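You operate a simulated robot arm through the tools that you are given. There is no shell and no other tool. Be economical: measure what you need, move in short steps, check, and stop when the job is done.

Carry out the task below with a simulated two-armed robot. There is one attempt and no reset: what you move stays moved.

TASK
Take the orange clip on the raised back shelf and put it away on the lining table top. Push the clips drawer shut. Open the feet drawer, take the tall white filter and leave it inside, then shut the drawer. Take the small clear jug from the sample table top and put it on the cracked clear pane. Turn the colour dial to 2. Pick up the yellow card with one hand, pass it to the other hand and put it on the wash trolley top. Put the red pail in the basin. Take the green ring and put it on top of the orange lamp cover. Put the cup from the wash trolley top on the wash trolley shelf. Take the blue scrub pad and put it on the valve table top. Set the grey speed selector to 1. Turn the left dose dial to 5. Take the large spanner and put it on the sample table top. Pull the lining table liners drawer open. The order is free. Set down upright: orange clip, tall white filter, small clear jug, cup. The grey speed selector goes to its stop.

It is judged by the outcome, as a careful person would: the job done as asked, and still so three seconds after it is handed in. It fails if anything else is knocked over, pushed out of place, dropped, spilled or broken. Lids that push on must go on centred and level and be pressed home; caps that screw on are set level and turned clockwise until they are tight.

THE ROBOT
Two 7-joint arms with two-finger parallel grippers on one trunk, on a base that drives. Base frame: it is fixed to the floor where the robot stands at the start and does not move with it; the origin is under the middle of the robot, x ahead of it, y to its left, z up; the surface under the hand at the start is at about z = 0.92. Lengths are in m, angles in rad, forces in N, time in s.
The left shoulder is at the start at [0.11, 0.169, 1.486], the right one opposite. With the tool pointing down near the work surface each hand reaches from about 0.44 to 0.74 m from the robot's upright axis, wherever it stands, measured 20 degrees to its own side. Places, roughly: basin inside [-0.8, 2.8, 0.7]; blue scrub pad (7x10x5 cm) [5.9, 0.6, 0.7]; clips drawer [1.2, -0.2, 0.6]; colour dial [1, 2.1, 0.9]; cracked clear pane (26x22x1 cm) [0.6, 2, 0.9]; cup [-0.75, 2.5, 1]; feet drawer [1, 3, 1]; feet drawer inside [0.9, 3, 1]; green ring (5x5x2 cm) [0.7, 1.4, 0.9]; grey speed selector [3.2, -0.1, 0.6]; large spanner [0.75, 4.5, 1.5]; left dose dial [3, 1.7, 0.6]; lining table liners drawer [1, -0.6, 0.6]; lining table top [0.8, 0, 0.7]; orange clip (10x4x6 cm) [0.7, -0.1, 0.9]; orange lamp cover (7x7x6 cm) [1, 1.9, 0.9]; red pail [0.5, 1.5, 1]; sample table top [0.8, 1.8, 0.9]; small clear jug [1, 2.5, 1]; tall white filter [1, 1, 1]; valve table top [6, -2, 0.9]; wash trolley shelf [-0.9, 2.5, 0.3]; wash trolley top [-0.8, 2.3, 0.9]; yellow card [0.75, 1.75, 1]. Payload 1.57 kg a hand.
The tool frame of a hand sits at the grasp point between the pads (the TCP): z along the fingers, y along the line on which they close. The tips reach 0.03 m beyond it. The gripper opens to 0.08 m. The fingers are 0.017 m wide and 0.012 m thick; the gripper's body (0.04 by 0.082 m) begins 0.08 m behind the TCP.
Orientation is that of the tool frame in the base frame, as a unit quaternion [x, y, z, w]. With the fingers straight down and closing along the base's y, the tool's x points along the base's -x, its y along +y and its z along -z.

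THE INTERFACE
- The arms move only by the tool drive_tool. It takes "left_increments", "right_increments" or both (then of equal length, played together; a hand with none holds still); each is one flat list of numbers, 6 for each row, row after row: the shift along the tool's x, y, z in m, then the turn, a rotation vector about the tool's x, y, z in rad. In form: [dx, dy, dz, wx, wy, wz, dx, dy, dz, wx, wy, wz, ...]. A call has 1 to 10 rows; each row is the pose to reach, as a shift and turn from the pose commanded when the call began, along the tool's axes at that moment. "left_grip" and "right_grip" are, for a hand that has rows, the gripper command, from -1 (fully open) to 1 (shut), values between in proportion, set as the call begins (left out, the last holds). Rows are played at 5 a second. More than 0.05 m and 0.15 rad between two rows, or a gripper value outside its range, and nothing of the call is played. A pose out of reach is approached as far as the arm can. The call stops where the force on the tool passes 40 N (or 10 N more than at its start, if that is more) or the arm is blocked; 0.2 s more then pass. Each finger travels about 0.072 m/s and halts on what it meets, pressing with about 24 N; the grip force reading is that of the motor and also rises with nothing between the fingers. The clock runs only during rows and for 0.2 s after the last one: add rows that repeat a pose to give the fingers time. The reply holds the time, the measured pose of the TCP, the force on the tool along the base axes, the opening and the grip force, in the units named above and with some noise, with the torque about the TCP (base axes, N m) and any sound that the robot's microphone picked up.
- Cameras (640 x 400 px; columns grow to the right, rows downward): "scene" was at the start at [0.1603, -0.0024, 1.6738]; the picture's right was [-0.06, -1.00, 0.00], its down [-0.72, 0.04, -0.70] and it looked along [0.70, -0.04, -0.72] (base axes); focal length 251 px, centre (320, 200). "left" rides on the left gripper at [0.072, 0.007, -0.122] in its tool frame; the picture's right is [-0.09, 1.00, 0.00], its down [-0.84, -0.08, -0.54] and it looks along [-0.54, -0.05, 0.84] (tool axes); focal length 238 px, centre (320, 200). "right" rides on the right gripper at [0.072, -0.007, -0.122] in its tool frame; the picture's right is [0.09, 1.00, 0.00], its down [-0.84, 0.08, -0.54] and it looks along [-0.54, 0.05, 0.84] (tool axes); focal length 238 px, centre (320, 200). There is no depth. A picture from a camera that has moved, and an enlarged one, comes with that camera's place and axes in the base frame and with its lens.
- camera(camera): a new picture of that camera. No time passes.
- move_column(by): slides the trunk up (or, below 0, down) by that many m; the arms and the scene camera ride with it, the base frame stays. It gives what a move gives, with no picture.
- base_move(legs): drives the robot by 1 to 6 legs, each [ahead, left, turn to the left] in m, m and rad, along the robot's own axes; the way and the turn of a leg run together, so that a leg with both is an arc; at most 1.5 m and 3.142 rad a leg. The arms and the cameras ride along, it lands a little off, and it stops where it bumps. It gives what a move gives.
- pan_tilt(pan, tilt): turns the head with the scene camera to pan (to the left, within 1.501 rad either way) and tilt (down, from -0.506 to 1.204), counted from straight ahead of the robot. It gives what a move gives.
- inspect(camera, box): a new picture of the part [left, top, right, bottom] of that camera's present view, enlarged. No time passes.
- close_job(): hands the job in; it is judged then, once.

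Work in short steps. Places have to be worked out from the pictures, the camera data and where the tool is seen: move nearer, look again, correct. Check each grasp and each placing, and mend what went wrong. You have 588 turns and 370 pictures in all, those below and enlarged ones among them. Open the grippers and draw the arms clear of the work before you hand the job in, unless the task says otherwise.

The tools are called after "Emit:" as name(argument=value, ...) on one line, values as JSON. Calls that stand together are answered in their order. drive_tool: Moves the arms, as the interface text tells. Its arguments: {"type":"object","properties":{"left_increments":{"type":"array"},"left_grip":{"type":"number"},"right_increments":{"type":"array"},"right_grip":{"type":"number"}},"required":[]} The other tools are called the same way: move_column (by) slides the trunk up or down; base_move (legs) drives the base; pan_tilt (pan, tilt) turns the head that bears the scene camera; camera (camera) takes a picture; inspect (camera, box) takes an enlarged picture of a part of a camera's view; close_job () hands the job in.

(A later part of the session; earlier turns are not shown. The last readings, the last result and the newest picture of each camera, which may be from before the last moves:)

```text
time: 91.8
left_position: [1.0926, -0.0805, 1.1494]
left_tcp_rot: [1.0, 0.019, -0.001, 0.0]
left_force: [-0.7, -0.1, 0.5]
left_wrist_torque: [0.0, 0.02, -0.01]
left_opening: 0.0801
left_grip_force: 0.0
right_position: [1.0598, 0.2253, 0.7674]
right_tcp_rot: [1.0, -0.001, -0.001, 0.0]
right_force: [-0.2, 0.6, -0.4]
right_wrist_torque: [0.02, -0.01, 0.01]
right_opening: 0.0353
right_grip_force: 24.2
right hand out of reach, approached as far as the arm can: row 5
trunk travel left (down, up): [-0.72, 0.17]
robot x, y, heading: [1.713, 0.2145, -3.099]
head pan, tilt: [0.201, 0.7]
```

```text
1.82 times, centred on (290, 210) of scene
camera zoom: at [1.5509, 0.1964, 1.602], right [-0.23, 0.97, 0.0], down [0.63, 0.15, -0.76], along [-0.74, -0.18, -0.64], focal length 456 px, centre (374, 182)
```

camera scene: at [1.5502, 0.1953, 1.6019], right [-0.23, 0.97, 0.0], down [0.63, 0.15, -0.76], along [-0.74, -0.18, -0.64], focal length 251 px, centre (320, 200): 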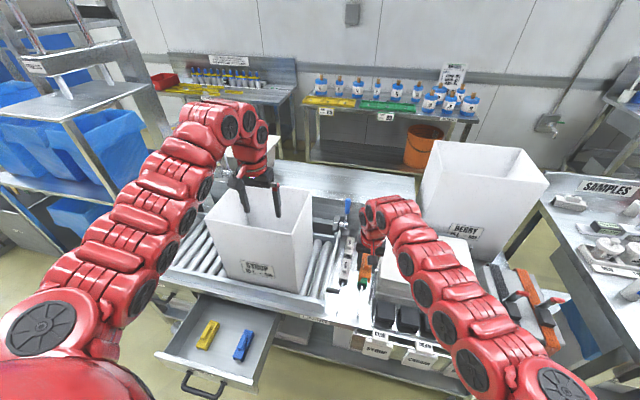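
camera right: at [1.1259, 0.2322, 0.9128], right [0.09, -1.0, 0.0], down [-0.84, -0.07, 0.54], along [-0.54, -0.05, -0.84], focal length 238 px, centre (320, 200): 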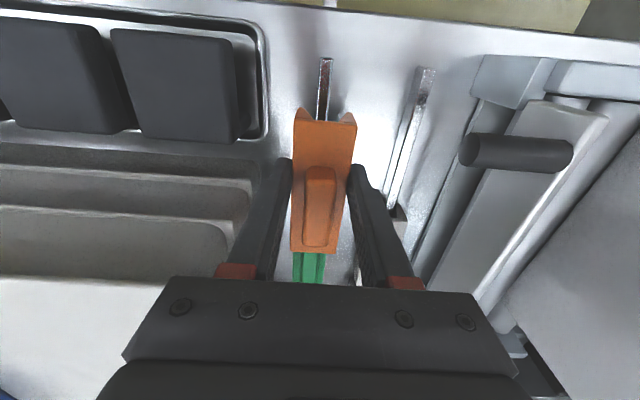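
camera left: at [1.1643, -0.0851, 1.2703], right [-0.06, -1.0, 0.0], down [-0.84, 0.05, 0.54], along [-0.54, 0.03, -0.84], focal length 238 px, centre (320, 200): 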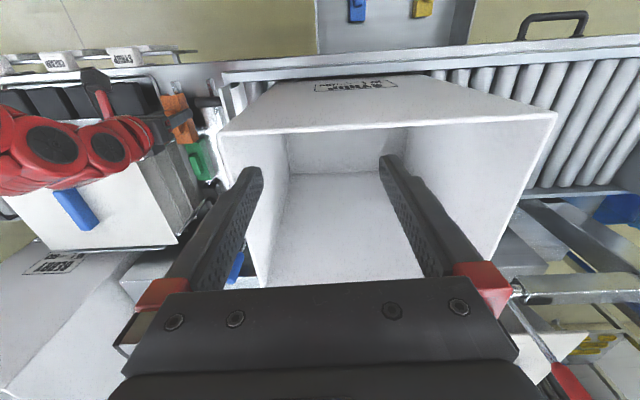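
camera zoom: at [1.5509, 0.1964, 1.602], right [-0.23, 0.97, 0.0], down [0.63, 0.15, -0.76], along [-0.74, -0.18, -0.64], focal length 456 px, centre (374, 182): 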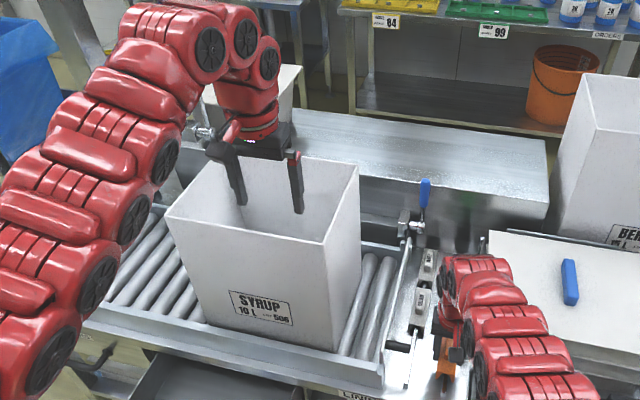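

The left fingers hang just inside the tub's opening; centre them in it, lift the right hand 0.05, lower the trunk 0.06.

Emit:
drive_tool(right_increments=[0, 0, -0.02, 0, 0, 0, 0, 0, -0.045, 0, 0, 0], left_increments=[-0.025, 0.025, 0, 0, 0, 0, -0.05, 0.05, 0, 0, 0, 0])

Emit:
move_column(by=-0.06)

Emit:
drive_tool(right_increments=[0, 0, -0.005, 0, 0, 0, 0, 0, 0.0, 0, 0, 0, 0, 0, 0.005, 0, 0, 0, 0, 0, 0.01, 0, 0, 0, 0, 0, 0.015, 0, 0, 0, 0, 0, 0.02, 0, 0, 0])

```text
time: 92.4
left_position: [1.0452, -0.1352, 1.1479]
left_tcp_rot: [1.0, 0.02, 0.001, 0.0]
left_force: [0.3, 0.1, -1.0]
left_wrist_torque: [-0.01, -0.01, -0.01]
left_opening: 0.0801
left_grip_force: 0.1
right_position: [1.0604, 0.224, 0.8104]
right_tcp_rot: [1.0, -0.002, 0.001, 0.0]
right_force: [0.3, 0.0, -0.5]
right_wrist_torque: [0.03, -0.04, 0.0]
right_opening: 0.0349
right_grip_force: 24.3
trunk travel left (down, up): [-0.72, 0.17]
robot x, y, heading: [1.7138, 0.2174, -3.106]
head pan, tilt: [0.201, 0.7]
```

```text
time: 93.4
left_position: [1.0465, -0.133, 1.0887]
left_tcp_rot: [1.0, 0.018, 0.0, 0.0]
left_force: [-0.2, 0.9, -0.7]
left_wrist_torque: [0.01, -0.01, -0.03]
left_opening: 0.0799
left_grip_force: 0.1
right_position: [1.0608, 0.2261, 0.7498]
right_tcp_rot: [1.0, -0.002, 0.0, 0.001]
right_force: [0.3, -0.5, -0.2]
right_wrist_torque: [0.03, 0.01, 0.0]
right_opening: 0.035
right_grip_force: 24.0
trunk travel left (down, up): [-0.66, 0.23]
robot x, y, heading: [1.714, 0.2184, -3.106]
head pan, tilt: [0.201, 0.7]
```

```text
time: 94.8
left_position: [1.0475, -0.1316, 1.09]
left_tcp_rot: [1.0, 0.018, -0.001, 0.001]
left_force: [0.3, -0.3, 0.1]
left_wrist_torque: [0.02, 0.02, -0.01]
left_opening: 0.0797
left_grip_force: 0.1
right_position: [1.0611, 0.2262, 0.7332]
right_tcp_rot: [1.0, -0.002, -0.002, 0.001]
right_force: [-2.5, -0.3, 20.8]
right_wrist_torque: [0.02, -0.34, -0.01]
right_opening: 0.0357
right_grip_force: 23.5
trunk travel left (down, up): [-0.66, 0.23]
robot x, y, heading: [1.7138, 0.2168, -3.103]
head pan, tilt: [0.201, 0.7]
```

Contact at z≈0.733 (20 N). Check how it sits.

Emit:
inspect(camera="right", box=[220, 20, 420, 300])

Emit:
inspect(camera="scene", box=[300, 200, 460, 320])

```text
1.43 times, centred on (320, 160) of right
camera zoom: at [1.1329, 0.2316, 0.8535], right [0.09, -1.0, 0.0], down [-0.83, -0.07, 0.55], along [-0.54, -0.05, -0.84], focal length 340 px, centre (320, 257)
```

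zoom: 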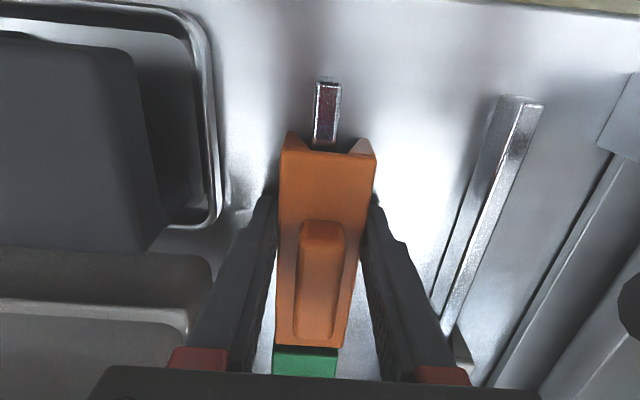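

```text
3.33 times, centred on (380, 260) of scene
camera zoom: at [1.5538, 0.1957, 1.5425], right [-0.23, 0.97, 0.0], down [0.62, 0.15, -0.77], along [-0.74, -0.18, -0.64], focal length 837 px, centre (120, 0)
```

zoom: 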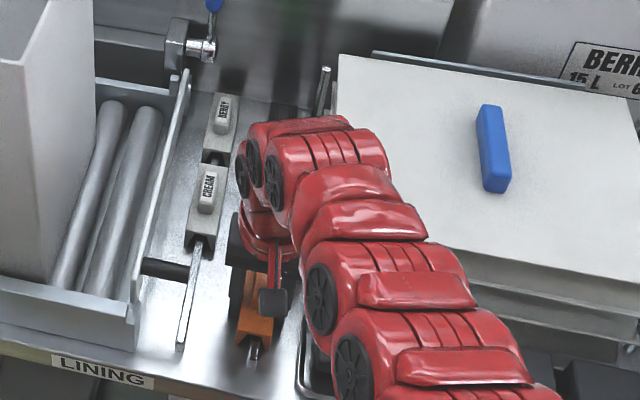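

It straddles the rail. Open the fingers partly and check that it stays level.

Emit:
drive_tool(right_increments=[0, 0, -0.003, 0, 0, 0, 0, 0, -0.003, 0, 0, 0, 0, 0, -0.003, 0, 0, 0], right_grip=-0.3)

Emit:
drive_tool(right_increments=[0, 0, -0.04, 0, 0, 0, 0, 0, -0.08, 0, 0, 0, 0, 0, -0.12, 0, 0, 0, 0, 0, -0.16, 0, 0, 0])

Emit:
inspect(camera="right", box=[180, 20, 460, 220])

```text
time: 95.6
left_position: [1.0453, -0.1327, 1.0883]
left_tcp_rot: [1.0, 0.019, 0.0, 0.0]
left_force: [0.0, -0.6, -0.1]
left_wrist_torque: [-0.03, 0.01, -0.03]
left_opening: 0.0797
left_grip_force: 0.0
right_position: [1.0595, 0.2264, 0.7334]
right_tcp_rot: [1.0, -0.001, 0.0, 0.0]
right_force: [-0.3, -0.1, -0.3]
right_wrist_torque: [0.03, -0.01, 0.04]
right_opening: 0.0519
right_grip_force: 0.0
trunk travel left (down, up): [-0.66, 0.23]
robot x, y, heading: [1.7152, 0.2161, -3.104]
head pan, tilt: [0.201, 0.7]
```

```text
time: 96.6
left_position: [1.0471, -0.1334, 1.0897]
left_tcp_rot: [1.0, 0.017, -0.001, 0.0]
left_force: [0.0, 1.1, -0.4]
left_wrist_torque: [-0.04, 0.02, -0.02]
left_opening: 0.0804
left_grip_force: 0.0
right_position: [1.0619, 0.2246, 0.8945]
right_tcp_rot: [1.0, -0.001, -0.001, -0.001]
right_force: [-0.3, 0.0, -0.5]
right_wrist_torque: [-0.01, 0.02, 0.0]
right_opening: 0.0521
right_grip_force: 0.1
trunk travel left (down, up): [-0.66, 0.23]
robot x, y, heading: [1.7148, 0.2121, -3.105]
head pan, tilt: [0.201, 0.7]
```

```text
2.00 times, centred on (320, 120) of right
camera zoom: at [1.134, 0.2318, 1.0167], right [0.09, -1.0, 0.0], down [-0.84, -0.07, 0.54], along [-0.54, -0.05, -0.84], focal length 477 px, centre (320, 360)
```

zoom: 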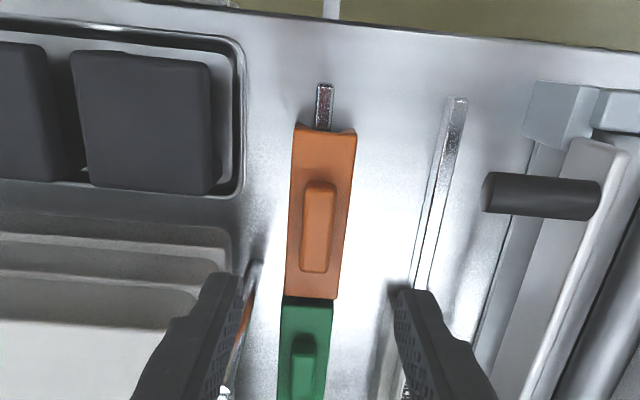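

The clip is placed well. Now the drawers: pan to the left and look down.

Emit:
pan_tilt(pan=0.7, tilt=0.95)

Emit:
camera(camera="scene")

```text
time: 97.5
left_position: [1.0456, -0.1323, 1.0878]
left_tcp_rot: [1.0, 0.018, 0.0, 0.0]
left_force: [0.3, 0.6, 0.0]
left_wrist_torque: [0.0, 0.01, 0.01]
left_opening: 0.0799
left_grip_force: 0.0
right_position: [1.0615, 0.2266, 0.8935]
right_tcp_rot: [1.0, -0.002, 0.0, 0.0]
right_force: [-0.2, -0.7, 0.8]
right_wrist_torque: [-0.02, -0.02, -0.04]
right_opening: 0.0518
right_grip_force: 0.1
trunk travel left (down, up): [-0.66, 0.23]
robot x, y, heading: [1.7149, 0.2193, -3.102]
head pan, tilt: [0.7, 0.949]
```

```text
333 pictures are left
camera scene: at [1.5798, 0.1673, 1.5223], right [-0.67, 0.74, 0.0], down [0.6, 0.55, -0.58], along [-0.43, -0.39, -0.81], focal length 251 px, centre (320, 200)
```

scene: 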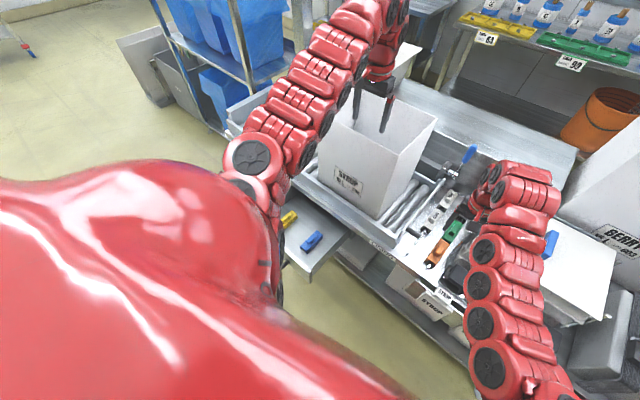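

Raise the trunk so the left hand leaves the tub, back off a little, and look at the drawer fronts.

Emit:
move_column(by=0.22)

Emit:
base_move(legs=[[-0.3, 0.1, -0.04]])

Emit:
pan_tilt(pan=0.3, tilt=0.9)

Emit:
camera(camera="scene")

Emit:
camera(camera="left")

```text
time: 99.9
left_position: [1.0452, -0.132, 1.3075]
left_tcp_rot: [1.0, 0.018, 0.0, -0.001]
left_force: [0.1, -0.9, 0.4]
left_wrist_torque: [-0.04, 0.03, 0.0]
left_opening: 0.08
left_grip_force: 0.0
right_position: [1.0612, 0.2271, 1.1143]
right_tcp_rot: [1.0, -0.002, 0.0, 0.0]
right_force: [-0.1, -0.4, -0.3]
right_wrist_torque: [-0.02, 0.01, -0.01]
right_opening: 0.0521
right_grip_force: 0.0
trunk travel left (down, up): [-0.88, 0.01]
robot x, y, heading: [1.7164, 0.2164, -3.1]
head pan, tilt: [0.7, 0.949]
```

```text
time: 102.0
left_position: [1.3339, -0.1975, 1.3079]
left_tcp_rot: [1.0, -0.001, 0.001, 0.001]
left_force: [-1.0, -0.1, -0.4]
left_wrist_torque: [0.03, -0.04, 0.04]
left_opening: 0.0798
left_grip_force: 0.1
right_position: [1.3638, 0.1597, 1.1118]
right_tcp_rot: [1.0, -0.022, 0.001, 0.0]
right_force: [-0.2, 1.2, -0.2]
right_wrist_torque: [-0.02, -0.02, 0.01]
right_opening: 0.0519
right_grip_force: 0.1
trunk travel left (down, up): [-0.88, 0.01]
robot x, y, heading: [2.0167, 0.1269, 3.137]
head pan, tilt: [0.7, 0.949]
```

```text
time: 102.9
left_position: [1.3361, -0.1993, 1.3103]
left_tcp_rot: [1.0, 0.0, 0.0, -0.001]
left_force: [-0.4, 0.0, 0.0]
left_wrist_torque: [-0.02, 0.0, 0.05]
left_opening: 0.0802
left_grip_force: 0.0
right_position: [1.3647, 0.1585, 1.1143]
right_tcp_rot: [1.0, -0.022, 0.001, 0.0]
right_force: [-0.4, -0.2, 0.5]
right_wrist_torque: [0.0, -0.02, 0.02]
right_opening: 0.0521
right_grip_force: 0.1
trunk travel left (down, up): [-0.88, 0.01]
robot x, y, heading: [2.0159, 0.121, 3.136]
head pan, tilt: [0.3, 0.901]
```

```text
332 pictures are left
camera scene: at [1.8646, 0.1043, 1.7459], right [-0.29, 0.96, 0.0], down [0.75, 0.23, -0.62], along [-0.59, -0.18, -0.78], focal length 251 px, centre (320, 200)
```

scene: 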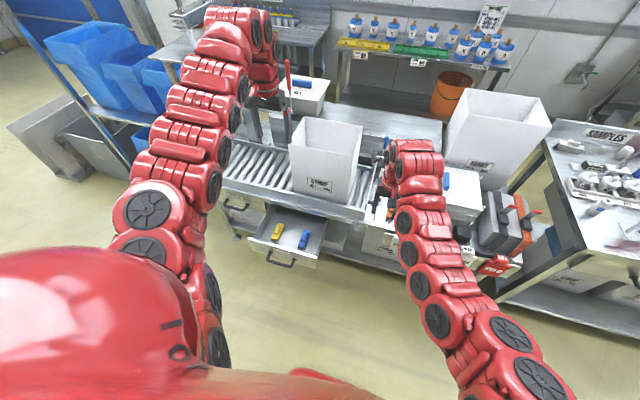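

```text
331 pictures are left
camera left: at [1.4076, -0.2067, 1.4303], right [-0.09, -1.0, 0.0], down [-0.84, 0.08, 0.54], along [-0.54, 0.05, -0.84], focal length 238 px, centre (320, 200)
```

left: 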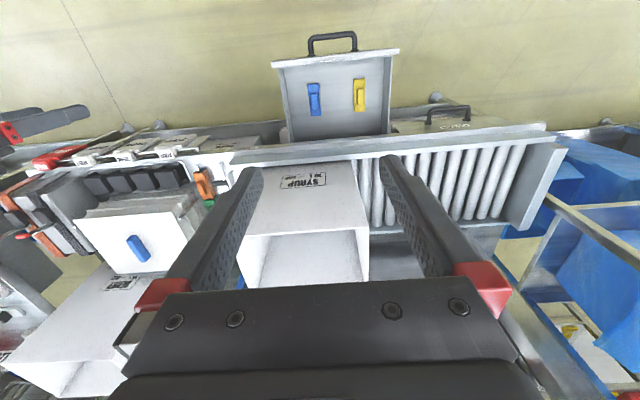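

Emit:
inspect(camera="left", box=[260, 20, 560, 180])

Emit:
inspect(camera="scene", box=[200, 140, 400, 280])

```text
2.13 times, centred on (410, 100) of left
camera zoom: at [1.4076, -0.2067, 1.4303], right [-0.09, -1.0, 0.0], down [-0.84, 0.08, 0.54], along [-0.54, 0.05, -0.84], focal length 508 px, centre (128, 413)
```

zoom: 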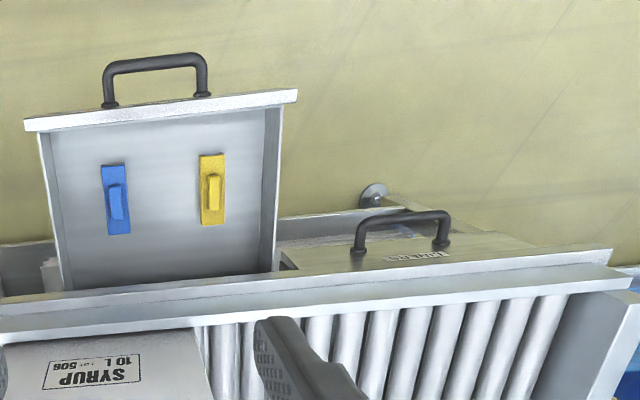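

```text
2.86 times, centred on (300, 210) of scene
camera zoom: at [1.8646, 0.1043, 1.7459], right [-0.29, 0.96, 0.0], down [0.75, 0.23, -0.62], along [-0.59, -0.18, -0.78], focal length 717 px, centre (377, 171)
```

zoom: 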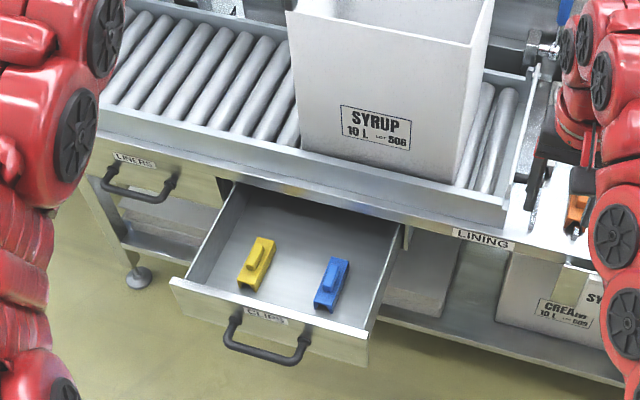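

Clips handle is near (1.43,-0.24,0.60), liners handle near (1.18,-0.61). I'll use the left fist to push. Raise right hand, retract left, close left fingers, then trunk down.

Emit:
drive_tool(right_increments=[0, 0, -0.04, 0, 0, 0, 0, 0, -0.08, 0, 0, 0, 0, 0, -0.12, 0, 0, 0, 0, 0, -0.16, 0, 0, 0], left_increments=[0.02, 0, 0.02, 0, 0, 0, 0.05, 0, 0.05, 0, 0, 0, 0.08, 0, 0.09, 0, 0, 0, 0.1, 0, 0.12, 0, 0, 0], left_grip=1)

Emit:
move_column(by=-0.41)

Emit:
base_move(legs=[[0, 0.12, 0], [0.13, 0, 0]])

Emit:
camera(camera="left")

```text
time: 103.9
left_position: [1.3969, -0.198, 1.2427]
left_tcp_rot: [1.0, -0.001, -0.001, 0.0]
left_force: [0.5, 0.2, -0.1]
left_wrist_torque: [0.0, 0.0, 0.01]
left_opening: 0.0003
left_grip_force: 21.8
left hand out of reach, approached as far as the arm can: row 3, 4
right_position: [1.3676, 0.158, 1.2762]
right_tcp_rot: [1.0, -0.022, 0.0, 0.0]
right_force: [0.4, -0.5, 0.5]
right_wrist_torque: [0.04, 0.01, 0.0]
right_opening: 0.0521
right_grip_force: 0.1
trunk travel left (down, up): [-0.88, 0.01]
robot x, y, heading: [2.0144, 0.1284, 3.139]
head pan, tilt: [0.3, 0.901]
```

```text
refused: -0.41 is not a number from -0.4 to 0.4
```

```text
time: 106.0
left_position: [1.2681, -0.317, 1.244]
left_tcp_rot: [1.0, -0.002, -0.002, -0.001]
left_force: [1.2, -0.2, -0.8]
left_wrist_torque: [0.04, 0.01, 0.01]
left_opening: 0.0
left_grip_force: 21.5
right_position: [1.2392, 0.039, 1.2763]
right_tcp_rot: [1.0, -0.023, -0.001, 0.001]
right_force: [0.7, -0.6, -0.3]
right_wrist_torque: [0.02, 0.02, 0.0]
right_opening: 0.0521
right_grip_force: 0.1
trunk travel left (down, up): [-0.88, 0.01]
robot x, y, heading: [1.8883, 0.0078, 3.14]
head pan, tilt: [0.3, 0.901]
```

```text
328 pictures are left
camera left: at [1.3409, -0.3259, 1.3653], right [-0.09, -1.0, 0.0], down [-0.84, 0.08, 0.54], along [-0.54, 0.05, -0.84], focal length 238 px, centre (320, 200)
```

left: 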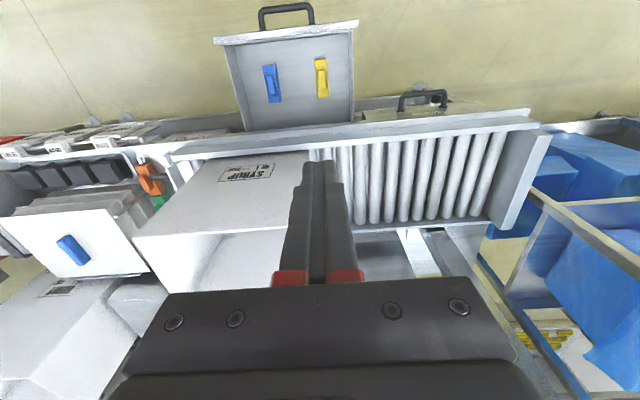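

Emit:
move_column(by=-0.4)

Emit:
drive_tool(left_increments=[0.05, -0.02, 0, 0, 0, 0, 0.1, -0.04, 0, 0, 0, 0, 0.14, -0.06, 0, 0, 0, 0, 0.18, -0.077, 0, 0, 0, 0, 0.22, -0.077, 0, 0, 0, 0])

Emit:
camera(camera="left")

```text
time: 109.8
left_position: [1.2682, -0.3178, 0.8448]
left_tcp_rot: [1.0, -0.002, -0.001, -0.001]
left_force: [0.0, 0.0, 1.0]
left_wrist_torque: [0.01, -0.03, 0.04]
left_opening: 0.0001
left_grip_force: 21.2
right_position: [1.2372, 0.0397, 0.8742]
right_tcp_rot: [1.0, -0.022, 0.0, 0.0]
right_force: [0.2, 0.5, 0.5]
right_wrist_torque: [0.06, -0.01, 0.0]
right_opening: 0.052
right_grip_force: 0.0
trunk travel left (down, up): [-0.48, 0.41]
robot x, y, heading: [1.8861, 0.0069, 3.139]
head pan, tilt: [0.3, 0.901]
```

```text
refused: row 1 steps farther than a row can; nothing moved
```

```text
327 pictures are left
camera left: at [1.3391, -0.3252, 0.9646], right [-0.1, -1.0, 0.0], down [-0.84, 0.08, 0.54], along [-0.54, 0.05, -0.84], focal length 238 px, centre (320, 200)
```

left: 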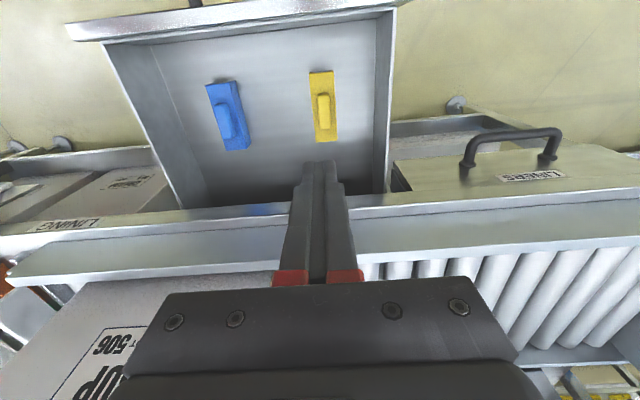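

Retract the left fist to x≈1.50, y≈-0.24 above the handle's outer side.

Emit:
drive_tool(left_increments=[0.045, -0.015, 0, 0, 0, 0, 0.09, -0.03, 0, 0, 0, 0, 0.135, -0.045, 0, 0, 0, 0, 0.18, -0.06, 0, 0, 0, 0, 0.225, -0.075, 0, 0, 0, 0])

Emit:
camera(camera="left")

```text
time: 111.0
left_position: [1.2774, -0.2723, 0.883]
left_tcp_rot: [1.0, -0.001, 0.008, -0.002]
left_force: [0.1, 0.8, 0.7]
left_wrist_torque: [-0.08, 0.05, 0.0]
left_opening: 0.0001
left_grip_force: 21.5
left hand out of reach, approached as far as the arm can: row 1, 2, 3, 4, 5
right_position: [1.2385, 0.0422, 0.8757]
right_tcp_rot: [1.0, -0.023, -0.002, 0.0]
right_force: [0.3, -0.2, 0.0]
right_wrist_torque: [-0.06, 0.03, -0.02]
right_opening: 0.0521
right_grip_force: 0.0
trunk travel left (down, up): [-0.48, 0.41]
robot x, y, heading: [1.8863, 0.0068, 3.142]
head pan, tilt: [0.3, 0.901]
```

```text
326 pictures are left
camera left: at [1.3466, -0.2801, 1.0057], right [-0.09, -1.0, 0.0], down [-0.84, 0.08, 0.53], along [-0.53, 0.05, -0.85], focal length 238 px, centre (320, 200)
```

left: 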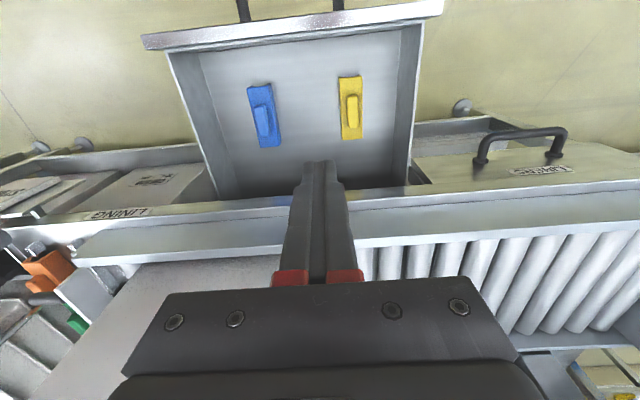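

At this height the arm can't fold closer. Back the base off instead so the hand drops outside the drawer.

Emit:
base_move(legs=[[-0.21, -0.08, 0]])

Emit:
drive_tool(left_increments=[0.01, 0.02, 0.045, 0, 0, 0, 0.01, 0.04, 0.09, 0, 0, 0, 0.01, 0.05, 0.13, 0, 0, 0, 0.01, 0.05, 0.17, 0, 0, 0, 0.01, 0.05, 0.2, 0, 0, 0])

Emit:
camera(camera="left")

```text
time: 112.7
left_position: [1.4833, -0.1933, 0.8822]
left_tcp_rot: [1.0, -0.003, 0.008, -0.002]
left_force: [0.2, 0.5, 0.2]
left_wrist_torque: [-0.01, 0.02, -0.02]
left_opening: 0.0001
left_grip_force: 21.1
right_position: [1.447, 0.1192, 0.8753]
right_tcp_rot: [1.0, -0.024, -0.001, 0.0]
right_force: [0.2, 0.6, 0.1]
right_wrist_torque: [-0.03, 0.06, 0.04]
right_opening: 0.0519
right_grip_force: 0.2
trunk travel left (down, up): [-0.48, 0.41]
robot x, y, heading: [2.0975, 0.0819, 3.135]
head pan, tilt: [0.3, 0.901]
```

```text
refused: row 1 steps farther than a row can; nothing moved
```

```text
325 pictures are left
camera left: at [1.5536, -0.2024, 1.0044], right [-0.1, -1.0, -0.01], down [-0.84, 0.08, 0.53], along [-0.53, 0.06, -0.85], focal length 238 px, centre (320, 200)
```

left: 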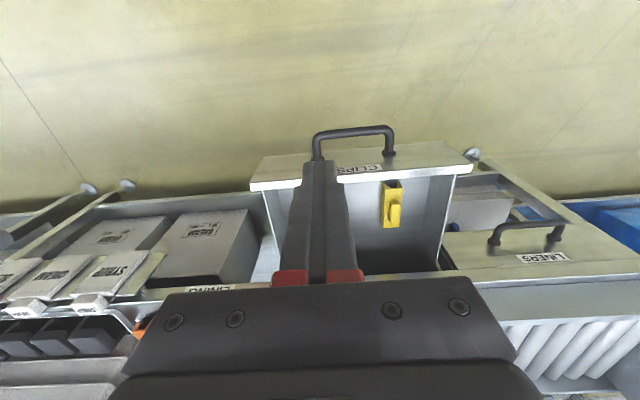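

Emit:
drive_tool(left_increments=[0.01, 0.015, 0.035, 0, 0, 0, 0.01, 0.03, 0.07, 0, 0, 0, 0.01, 0.045, 0.11, 0, 0, 0, 0.01, 0.05, 0.15, 0, 0, 0, 0.01, 0.05, 0.19, 0, 0, 0])

Emit:
camera(camera="left")

```text
time: 113.9
left_position: [1.4954, -0.2423, 0.6887]
left_tcp_rot: [1.0, -0.005, 0.008, -0.003]
left_force: [-0.8, -0.2, 0.4]
left_wrist_torque: [-0.03, 0.02, 0.02]
left_opening: 0.0002
left_grip_force: 21.6
left hand out of reach, approached as far as the arm can: row 1, 2, 3, 4
right_position: [1.4457, 0.1194, 0.8744]
right_tcp_rot: [1.0, -0.024, 0.001, 0.0]
right_force: [0.3, -0.4, 0.4]
right_wrist_torque: [0.05, -0.04, 0.0]
right_opening: 0.0523
right_grip_force: 0.0
trunk travel left (down, up): [-0.48, 0.41]
robot x, y, heading: [2.0977, 0.0851, 3.134]
head pan, tilt: [0.3, 0.901]
```

```text
324 pictures are left
camera left: at [1.5643, -0.2513, 0.8124], right [-0.1, -0.99, -0.01], down [-0.85, 0.08, 0.53], along [-0.52, 0.06, -0.85], focal length 238 px, centre (320, 200)
```

left: 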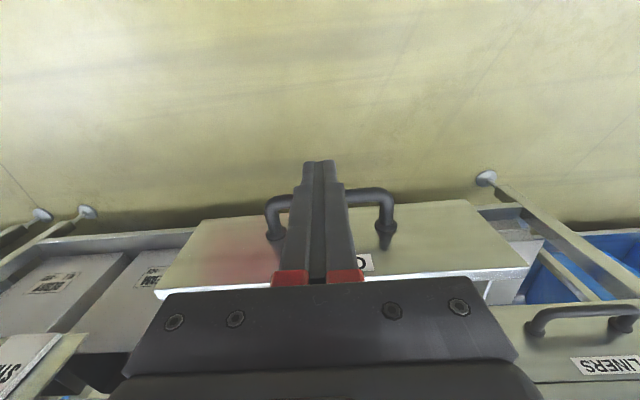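

Lower to handle height (z≈0.60), then push the drawer mostly with a slow base move, finishing with the arm.

Emit:
drive_tool(left_increments=[0, 0, 0.03, 0, 0, 0, 0, 0, 0.06, 0, 0, 0, 0, 0, 0.09, 0, 0, 0])

Emit:
base_move(legs=[[0.2, 0.03, 0]])

Emit:
camera(camera="left")

```text
time: 114.7
left_position: [1.4975, -0.2422, 0.6016]
left_tcp_rot: [1.0, -0.003, 0.008, -0.002]
left_force: [0.9, -0.2, 0.0]
left_wrist_torque: [0.01, -0.02, -0.01]
left_opening: 0.0
left_grip_force: 21.5
right_position: [1.4472, 0.1186, 0.8766]
right_tcp_rot: [1.0, -0.024, 0.001, 0.0]
right_force: [0.0, 0.3, 0.2]
right_wrist_torque: [-0.01, -0.01, 0.01]
right_opening: 0.0522
right_grip_force: 0.1
trunk travel left (down, up): [-0.48, 0.41]
robot x, y, heading: [2.0953, 0.0819, 3.132]
head pan, tilt: [0.3, 0.901]
```

```text
time: 116.3
left_position: [1.2968, -0.2672, 0.6025]
left_tcp_rot: [1.0, -0.005, 0.008, -0.003]
left_force: [-1.1, -0.5, -0.1]
left_wrist_torque: [-0.03, -0.01, 0.0]
left_opening: 0.0
left_grip_force: 21.4
right_position: [1.2469, 0.0938, 0.8747]
right_tcp_rot: [1.0, -0.025, 0.0, 0.001]
right_force: [-0.2, -0.4, -0.2]
right_wrist_torque: [0.02, 0.0, -0.01]
right_opening: 0.052
right_grip_force: 0.1
trunk travel left (down, up): [-0.48, 0.41]
robot x, y, heading: [1.8997, 0.0525, 3.13]
head pan, tilt: [0.3, 0.901]
```

```text
323 pictures are left
camera left: at [1.3669, -0.277, 0.7251], right [-0.1, -0.99, -0.01], down [-0.84, 0.08, 0.53], along [-0.53, 0.06, -0.85], focal length 238 px, centre (320, 200)
```

left: 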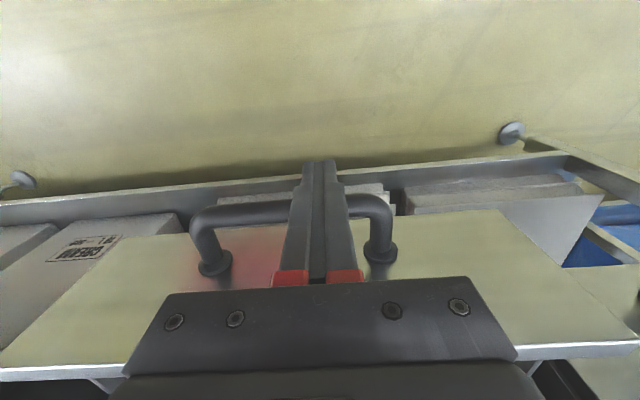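

Drawer follows easily. Finish the push with the arm until it stops.

Emit:
drive_tool(left_increments=[-0.03, 0, 0, 0, 0, 0, -0.06, 0, 0, 0, 0, 0, -0.08, 0, 0, 0, 0, 0, -0.1, 0, 0, 0, 0, 0, -0.115, 0, 0, 0, 0, 0, -0.125, 0, 0, 0, 0, 0])

Emit:
camera(camera="left")

```text
time: 117.7
left_position: [1.2206, -0.2644, 0.6051]
left_tcp_rot: [1.0, -0.005, 0.008, -0.003]
left_force: [0.0, 0.0, -0.5]
left_wrist_torque: [0.04, 0.0, 0.02]
left_opening: 0.0
left_grip_force: 21.1
left hand out of reach, approached as far as the arm can: row 4, 5, 6
right_position: [1.249, 0.095, 0.8753]
right_tcp_rot: [1.0, -0.026, -0.001, 0.0]
right_force: [-0.5, -0.2, 0.1]
right_wrist_torque: [0.04, 0.0, 0.0]
right_opening: 0.0516
right_grip_force: 0.1
trunk travel left (down, up): [-0.48, 0.41]
robot x, y, heading: [1.9017, 0.0568, 3.129]
head pan, tilt: [0.3, 0.901]
```

```text
322 pictures are left
camera left: at [1.2898, -0.2742, 0.7285], right [-0.1, -0.99, -0.01], down [-0.84, 0.08, 0.53], along [-0.53, 0.06, -0.85], focal length 238 px, centre (320, 200)
```

left: 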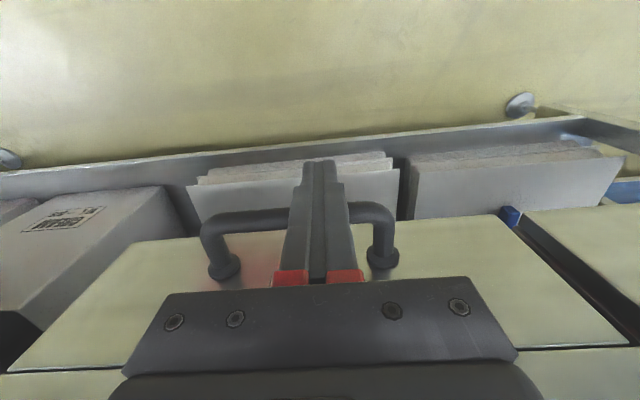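

Emit:
drive_tool(left_increments=[0.05, 0, 0, 0, 0, 0, 0.09, 0, 0, 0, 0, 0])

Emit:
base_move(legs=[[0.07, 0, 0]])

Emit:
drive_tool(left_increments=[-0.03, 0, 0, 0, 0, 0, -0.05, 0, 0, 0, 0, 0, -0.06, 0, 0, 0, 0, 0, -0.07, 0, 0, 0, 0, 0, -0.08, 0, 0, 0, 0, 0, -0.09, 0, 0, 0, 0, 0, -0.1, 0, 0, 0, 0, 0])

Emit:
camera(camera="left")

```text
time: 118.3
left_position: [1.3109, -0.265, 0.6073]
left_tcp_rot: [1.0, -0.004, 0.006, -0.003]
left_force: [0.6, 0.2, -0.8]
left_wrist_torque: [0.05, 0.1, -0.02]
left_opening: 0.0
left_grip_force: 20.6
right_position: [1.2488, 0.0931, 0.8749]
right_tcp_rot: [1.0, -0.025, 0.0, -0.001]
right_force: [0.2, 0.2, 0.0]
right_wrist_torque: [0.07, -0.03, 0.0]
right_opening: 0.0522
right_grip_force: 0.1
trunk travel left (down, up): [-0.48, 0.41]
robot x, y, heading: [1.8992, 0.0535, 3.128]
head pan, tilt: [0.3, 0.901]
```

```text
time: 119.3
left_position: [1.2428, -0.2638, 0.606]
left_tcp_rot: [1.0, -0.006, 0.009, -0.003]
left_force: [-1.0, 0.4, -0.7]
left_wrist_torque: [0.02, -0.03, 0.01]
left_opening: 0.0
left_grip_force: 21.2
right_position: [1.1789, 0.095, 0.8733]
right_tcp_rot: [1.0, -0.026, 0.0, 0.0]
right_force: [0.1, 0.5, -0.7]
right_wrist_torque: [0.01, -0.02, 0.01]
right_opening: 0.0522
right_grip_force: 0.1
trunk travel left (down, up): [-0.48, 0.41]
robot x, y, heading: [1.831, 0.0552, 3.134]
head pan, tilt: [0.3, 0.901]
```

```text
time: 119.9
left_position: [1.2062, -0.2644, 0.6035]
left_tcp_rot: [1.0, -0.004, 0.019, -0.006]
left_force: [5.9, 0.2, 3.0]
left_wrist_torque: [0.0, -0.09, 0.03]
left_opening: 0.0
left_grip_force: 21.6
right_position: [1.179, 0.0934, 0.8761]
right_tcp_rot: [1.0, -0.024, 0.0, 0.0]
right_force: [-0.8, -0.1, -0.1]
right_wrist_torque: [0.02, 0.05, 0.01]
right_opening: 0.052
right_grip_force: 0.1
trunk travel left (down, up): [-0.48, 0.41]
robot x, y, heading: [1.8307, 0.0592, 3.131]
head pan, tilt: [0.3, 0.901]
stopped in row 2 (left hand): the force on the tool passed its limit at 47 N (the readings are from after the stop); the commanded pose is now the measured one
```

```text
321 pictures are left
camera left: at [1.2734, -0.2732, 0.7279], right [-0.1, -0.99, -0.01], down [-0.86, 0.08, 0.51], along [-0.51, 0.06, -0.86], focal length 238 px, centre (320, 200)
```

left: 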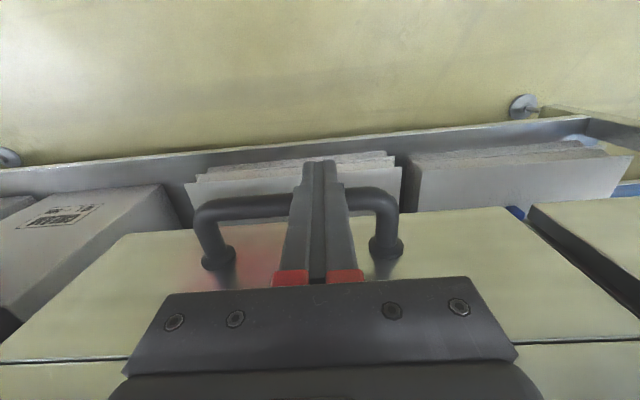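

The drawer hit its stop (47 N) and looks flush. Draw the left hand off and up, then look for the conveyor behind-left before sidestepping to the liners drawer.

Emit:
drive_tool(left_increments=[0.04, 0, 0, 0, 0, 0, 0.06, 0, -0.03, 0, 0, 0, 0.06, 0, -0.07, 0, 0, 0, 0.06, 0, -0.11, 0, 0, 0, 0.06, 0, -0.15, 0, 0, 0])

Emit:
pan_tilt(pan=1.5, tilt=0.7)

Emit:
camera(camera="scene")

Emit:
camera(camera="left")

```text
time: 121.1
left_position: [1.2197, -0.2791, 0.7519]
left_tcp_rot: [1.0, -0.003, 0.019, -0.005]
left_force: [0.4, 0.7, 0.8]
left_wrist_torque: [-0.01, 0.02, -0.01]
left_opening: 0.0002
left_grip_force: 21.2
left hand out of reach, approached as far as the arm can: row 2, 3, 4, 5
right_position: [1.1804, 0.0934, 0.8754]
right_tcp_rot: [1.0, -0.025, -0.001, 0.0]
right_force: [0.6, 0.1, 0.3]
right_wrist_torque: [0.03, -0.01, -0.04]
right_opening: 0.0522
right_grip_force: 0.0
trunk travel left (down, up): [-0.48, 0.41]
robot x, y, heading: [1.8291, 0.0584, 3.134]
head pan, tilt: [0.3, 0.901]
```

```text
time: 122.5
left_position: [1.2185, -0.2785, 0.7508]
left_tcp_rot: [1.0, -0.003, 0.019, -0.005]
left_force: [-0.2, 0.4, 0.2]
left_wrist_torque: [0.01, -0.01, 0.03]
left_opening: 0.0
left_grip_force: 20.8
right_position: [1.1792, 0.093, 0.8754]
right_tcp_rot: [1.0, -0.024, 0.0, -0.001]
right_force: [-0.9, 0.3, -0.8]
right_wrist_torque: [-0.03, -0.01, 0.0]
right_opening: 0.052
right_grip_force: 0.1
trunk travel left (down, up): [-0.48, 0.41]
robot x, y, heading: [1.8293, 0.0561, 3.137]
head pan, tilt: [1.499, 0.7]
```

```text
320 pictures are left
camera scene: at [1.7419, -0.0264, 1.362], right [-1.0, 0.08, 0.0], down [0.05, 0.64, -0.76], along [-0.06, -0.76, -0.64], focal length 251 px, centre (320, 200)
```

scene: 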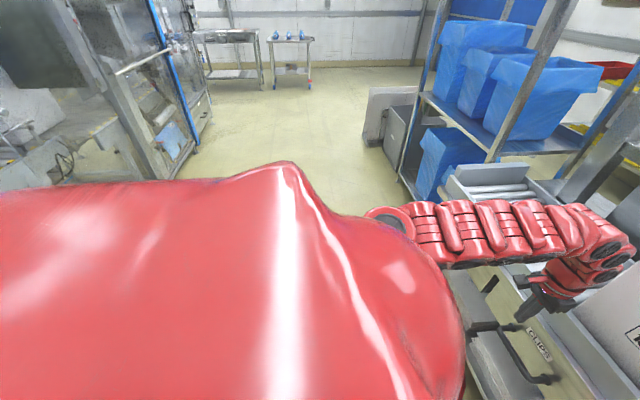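

```text
319 pictures are left
camera left: at [1.2861, -0.2886, 0.8747], right [-0.1, -0.99, -0.01], down [-0.86, 0.08, 0.51], along [-0.51, 0.06, -0.86], focal length 238 px, centre (320, 200)
```

left: 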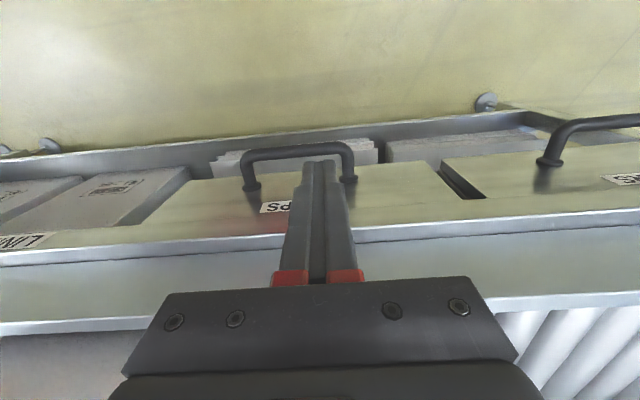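

Both drawer fronts are flush. Sidestep left 0.4 m (with a slight backing) to the liners drawer.

Emit:
base_move(legs=[[-0.03, 0.4, 0]])

Emit:
camera(camera="left")

```text
time: 125.0
left_position: [1.2431, -0.6738, 0.752]
left_tcp_rot: [1.0, -0.005, 0.019, -0.005]
left_force: [0.1, -0.1, 0.2]
left_wrist_torque: [0.03, 0.01, 0.0]
left_opening: 0.0
left_grip_force: 21.1
right_position: [1.2059, -0.3031, 0.8746]
right_tcp_rot: [1.0, -0.026, 0.0, 0.0]
right_force: [-0.3, 0.2, 0.2]
right_wrist_torque: [0.01, 0.03, -0.02]
right_opening: 0.0517
right_grip_force: 0.0
trunk travel left (down, up): [-0.48, 0.41]
robot x, y, heading: [1.8559, -0.3402, 3.134]
head pan, tilt: [1.499, 0.7]
```

```text
318 pictures are left
camera left: at [1.311, -0.6849, 0.8748], right [-0.1, -0.99, -0.01], down [-0.86, 0.08, 0.51], along [-0.51, 0.06, -0.86], focal length 238 px, centre (320, 200)
```

left: 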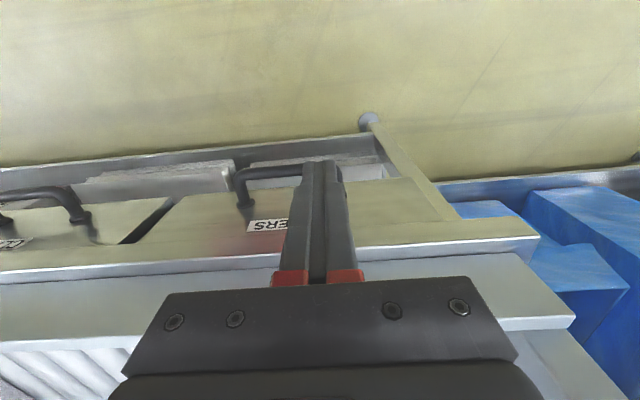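

Turn the left hand ~90° so that it closes along x, and centre it above the liners handle (about y=-0.625).

Emit:
drive_tool(left_increments=[0, -0.005, 0, 0, 0, -0.15, 0, -0.01, 0, 0, 0, -0.3, -0.005, -0.015, 0, 0, 0, -0.45, -0.01, -0.02, 0, 0, 0, -0.6, -0.015, -0.025, 0, 0, 0, -0.75, -0.02, -0.03, 0, 0, 0, -0.9, -0.025, -0.035, 0, 0, 0, -1.05, -0.03, -0.04, 0, 0, 0, -1.2, -0.034, -0.045, 0, 0, 0, -1.35, -0.038, -0.049, 0, 0, 0, -1.5], left_grip=-0.75)

Emit:
camera(camera="left")

```text
time: 127.2
left_position: [1.2062, -0.6252, 0.7499]
left_tcp_rot: [0.733, 0.68, 0.017, 0.009]
left_force: [-0.3, 0.1, 1.1]
left_wrist_torque: [0.0, 0.01, 0.03]
left_opening: 0.0702
left_grip_force: 0.1
right_position: [1.2049, -0.3032, 0.8758]
right_tcp_rot: [1.0, -0.027, 0.0, -0.001]
right_force: [-0.3, -0.2, 0.2]
right_wrist_torque: [-0.02, -0.01, -0.01]
right_opening: 0.052
right_grip_force: 0.0
trunk travel left (down, up): [-0.48, 0.41]
robot x, y, heading: [1.8545, -0.3452, 3.133]
head pan, tilt: [1.499, 0.7]
```

```text
317 pictures are left
camera left: at [1.2133, -0.5567, 0.8726], right [0.98, -0.17, 0.04], down [-0.16, -0.83, 0.53], along [-0.06, -0.53, -0.85], focal length 238 px, centre (320, 200)
```

left: 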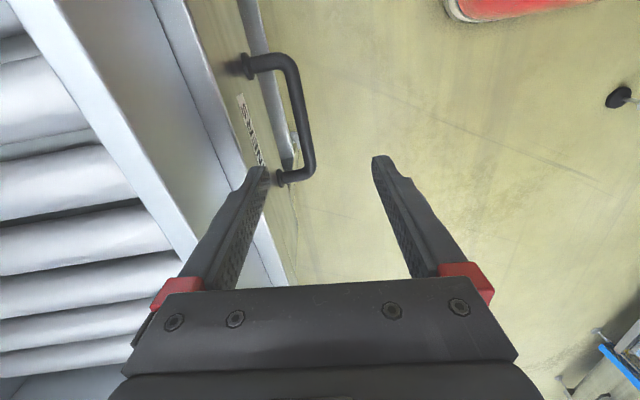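

Bar centre ≈(1.194,-0.615). The inner finger fits between bar and panel. Descend.

Emit:
drive_tool(left_increments=[-0.0, 0, 0.04, 0, 0, 0, 0, 0, 0.08, 0, 0, 0, 0, 0, 0.12, 0, 0, 0, 0, 0, 0.145, 0, 0, 0])

Emit:
camera(camera="left")

```text
time: 128.2
left_position: [1.2115, -0.6265, 0.6049]
left_tcp_rot: [0.735, 0.677, 0.017, 0.01]
left_force: [-0.4, 0.3, 0.0]
left_wrist_torque: [0.05, -0.03, -0.05]
left_opening: 0.0699
left_grip_force: 0.0
right_position: [1.2055, -0.3022, 0.8739]
right_tcp_rot: [1.0, -0.026, 0.001, 0.0]
right_force: [0.1, 0.1, -0.8]
right_wrist_torque: [-0.04, 0.0, 0.03]
right_opening: 0.0521
right_grip_force: 0.1
trunk travel left (down, up): [-0.48, 0.41]
robot x, y, heading: [1.8565, -0.3429, 3.13]
head pan, tilt: [1.499, 0.7]
```

```text
316 pictures are left
camera left: at [1.2188, -0.557, 0.7267], right [0.98, -0.17, 0.04], down [-0.17, -0.83, 0.53], along [-0.06, -0.53, -0.85], focal length 238 px, centre (320, 200)
```

left: 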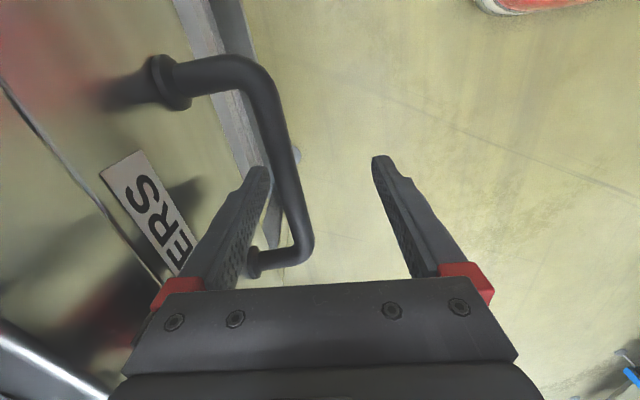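

The bar lies between the fingers. Close on it.

Emit:
drive_tool(left_increments=[0, 0, 0, 0, 0, 0, 0, 0, 0, 0, 0, 0, 0, 0, 0, 0, 0, 0, 0, 0, 0, 0, 0, 0, 0, 0, 0, 0, 0, 0], left_grip=1)

Emit:
drive_tool(left_increments=[0, 0.02, 0, 0, 0, 0, 0, 0.04, 0, 0, 0, 0, 0, 0.06, 0, 0, 0, 0, 0, 0.08, 0, 0, 0, 0])

Emit:
camera(camera="left")

```text
time: 129.4
left_position: [1.2116, -0.6259, 0.6031]
left_tcp_rot: [0.735, 0.678, 0.017, 0.01]
left_force: [1.1, 6.9, -5.0]
left_wrist_torque: [0.3, -0.01, 0.64]
left_opening: 0.017
left_grip_force: 32.1
right_position: [1.2064, -0.3023, 0.8737]
right_tcp_rot: [1.0, -0.026, 0.0, 0.0]
right_force: [-0.5, 0.1, -0.7]
right_wrist_torque: [-0.02, 0.01, 0.02]
right_opening: 0.0521
right_grip_force: 0.0
trunk travel left (down, up): [-0.48, 0.41]
robot x, y, heading: [1.8585, -0.3402, 3.131]
head pan, tilt: [1.499, 0.7]
```

```text
time: 130.4
left_position: [1.2873, -0.6279, 0.6052]
left_tcp_rot: [0.735, 0.677, 0.017, 0.009]
left_force: [-3.5, 20.4, -2.6]
left_wrist_torque: [-0.72, 2.15, 0.11]
left_opening: 0.0174
left_grip_force: 32.5
left hand out of reach, approached as far as the arm can: row 4
right_position: [1.2068, -0.2995, 0.8768]
right_tcp_rot: [1.0, -0.027, -0.001, 0.002]
right_force: [0.0, 0.3, 0.2]
right_wrist_torque: [0.03, 0.01, -0.02]
right_opening: 0.0523
right_grip_force: 0.0
trunk travel left (down, up): [-0.48, 0.41]
robot x, y, heading: [1.8544, -0.3438, 3.13]
head pan, tilt: [1.499, 0.7]
```

```text
315 pictures are left
camera left: at [1.2956, -0.5596, 0.7271], right [0.98, -0.17, 0.03], down [-0.17, -0.83, 0.53], along [-0.06, -0.53, -0.85], focal length 238 px, centre (320, 200)
```

left: 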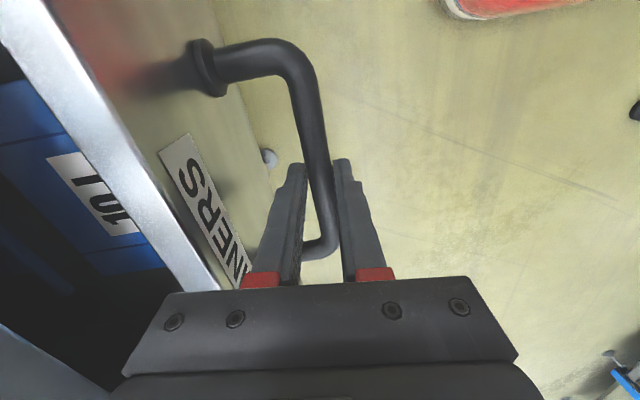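

Drawer is out ~8 cm; the arm can't fold further here and a conveyor is close behind. Release, sidestep right 0.25 m so the hand works further out to the side, then regrip.

Emit:
drive_tool(left_increments=[0, 0, 0, 0, 0, 0, 0, 0, 0, 0, 0, 0, 0, 0, 0, 0, 0, 0, 0, 0, 0, 0, 0, 0], left_grip=-0.75)

Emit:
drive_tool(left_increments=[0, 0, -0.04, 0, 0, 0, 0, 0, -0.08, 0, 0, 0, 0, 0, -0.12, 0, 0, 0])

Emit:
base_move(legs=[[0, -0.25, 0]])

```text
time: 131.4
left_position: [1.2884, -0.6314, 0.6021]
left_tcp_rot: [0.735, 0.678, 0.018, 0.01]
left_force: [0.2, 0.1, -0.3]
left_wrist_torque: [-0.01, 0.04, 0.01]
left_opening: 0.0698
left_grip_force: 0.1
right_position: [1.2054, -0.303, 0.8743]
right_tcp_rot: [1.0, -0.026, 0.001, 0.0]
right_force: [0.4, 0.0, 0.5]
right_wrist_torque: [0.02, -0.04, 0.01]
right_opening: 0.0521
right_grip_force: 0.0
trunk travel left (down, up): [-0.48, 0.41]
robot x, y, heading: [1.8575, -0.3401, 3.129]
head pan, tilt: [1.499, 0.7]
```

```text
time: 132.2
left_position: [1.2417, -0.6434, 0.7167]
left_tcp_rot: [0.735, 0.678, 0.019, 0.009]
left_force: [-0.4, 0.8, 0.1]
left_wrist_torque: [-0.01, 0.03, -0.01]
left_opening: 0.0699
left_grip_force: 0.0
left hand out of reach, approached as far as the arm can: row 1, 2, 3
right_position: [1.2062, -0.3018, 0.8761]
right_tcp_rot: [1.0, -0.026, 0.0, 0.0]
right_force: [-0.3, 0.2, 0.0]
right_wrist_torque: [0.0, -0.05, 0.01]
right_opening: 0.0521
right_grip_force: 0.0
trunk travel left (down, up): [-0.48, 0.41]
robot x, y, heading: [1.8551, -0.3413, 3.132]
head pan, tilt: [1.499, 0.7]
```

```text
time: 134.1
left_position: [1.2442, -0.3879, 0.7161]
left_tcp_rot: [0.736, 0.677, 0.018, 0.01]
left_force: [0.8, 0.5, 0.9]
left_wrist_torque: [-0.01, -0.02, 0.01]
left_opening: 0.0701
left_grip_force: 0.1
right_position: [1.2096, -0.0456, 0.8741]
right_tcp_rot: [1.0, -0.028, 0.0, 0.0]
right_force: [0.4, -0.2, 0.0]
right_wrist_torque: [0.01, 0.0, -0.01]
right_opening: 0.0519
right_grip_force: 0.0
trunk travel left (down, up): [-0.48, 0.41]
robot x, y, heading: [1.8607, -0.0896, 3.129]
head pan, tilt: [1.499, 0.7]
```

Emit:
drive_tool(left_increments=[-0.045, 0.012, 0, 0, 0, -0.015, -0.09, 0.024, 0, 0, 0, -0.03, -0.135, 0.036, 0, 0, 0, -0.045, -0.18, 0.048, 0, 0, 0, -0.06, -0.22, 0.055, 0, 0, 0, -0.07])

Emit:
camera(camera="left")

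```text
time: 135.2
left_position: [1.2803, -0.614, 0.7136]
left_tcp_rot: [0.712, 0.702, 0.018, 0.009]
left_force: [0.4, -0.1, -0.3]
left_wrist_torque: [0.0, 0.0, 0.01]
left_opening: 0.0698
left_grip_force: 0.1
right_position: [1.2087, -0.0474, 0.8752]
right_tcp_rot: [1.0, -0.027, 0.001, 0.001]
right_force: [1.0, -0.2, 0.5]
right_wrist_torque: [0.04, -0.01, -0.01]
right_opening: 0.052
right_grip_force: 0.0
trunk travel left (down, up): [-0.48, 0.41]
robot x, y, heading: [1.8607, -0.0888, 3.126]
head pan, tilt: [1.499, 0.7]
```

```text
314 pictures are left
camera left: at [1.2829, -0.5439, 0.8358], right [0.99, -0.1, 0.04], down [-0.11, -0.84, 0.53], along [-0.02, -0.53, -0.85], focal length 238 px, centre (320, 200)
```

left: 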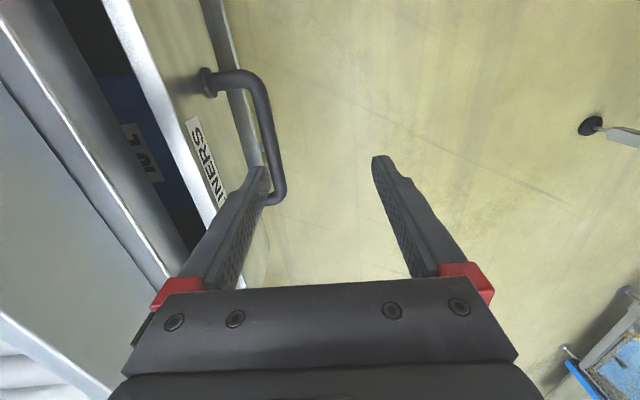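

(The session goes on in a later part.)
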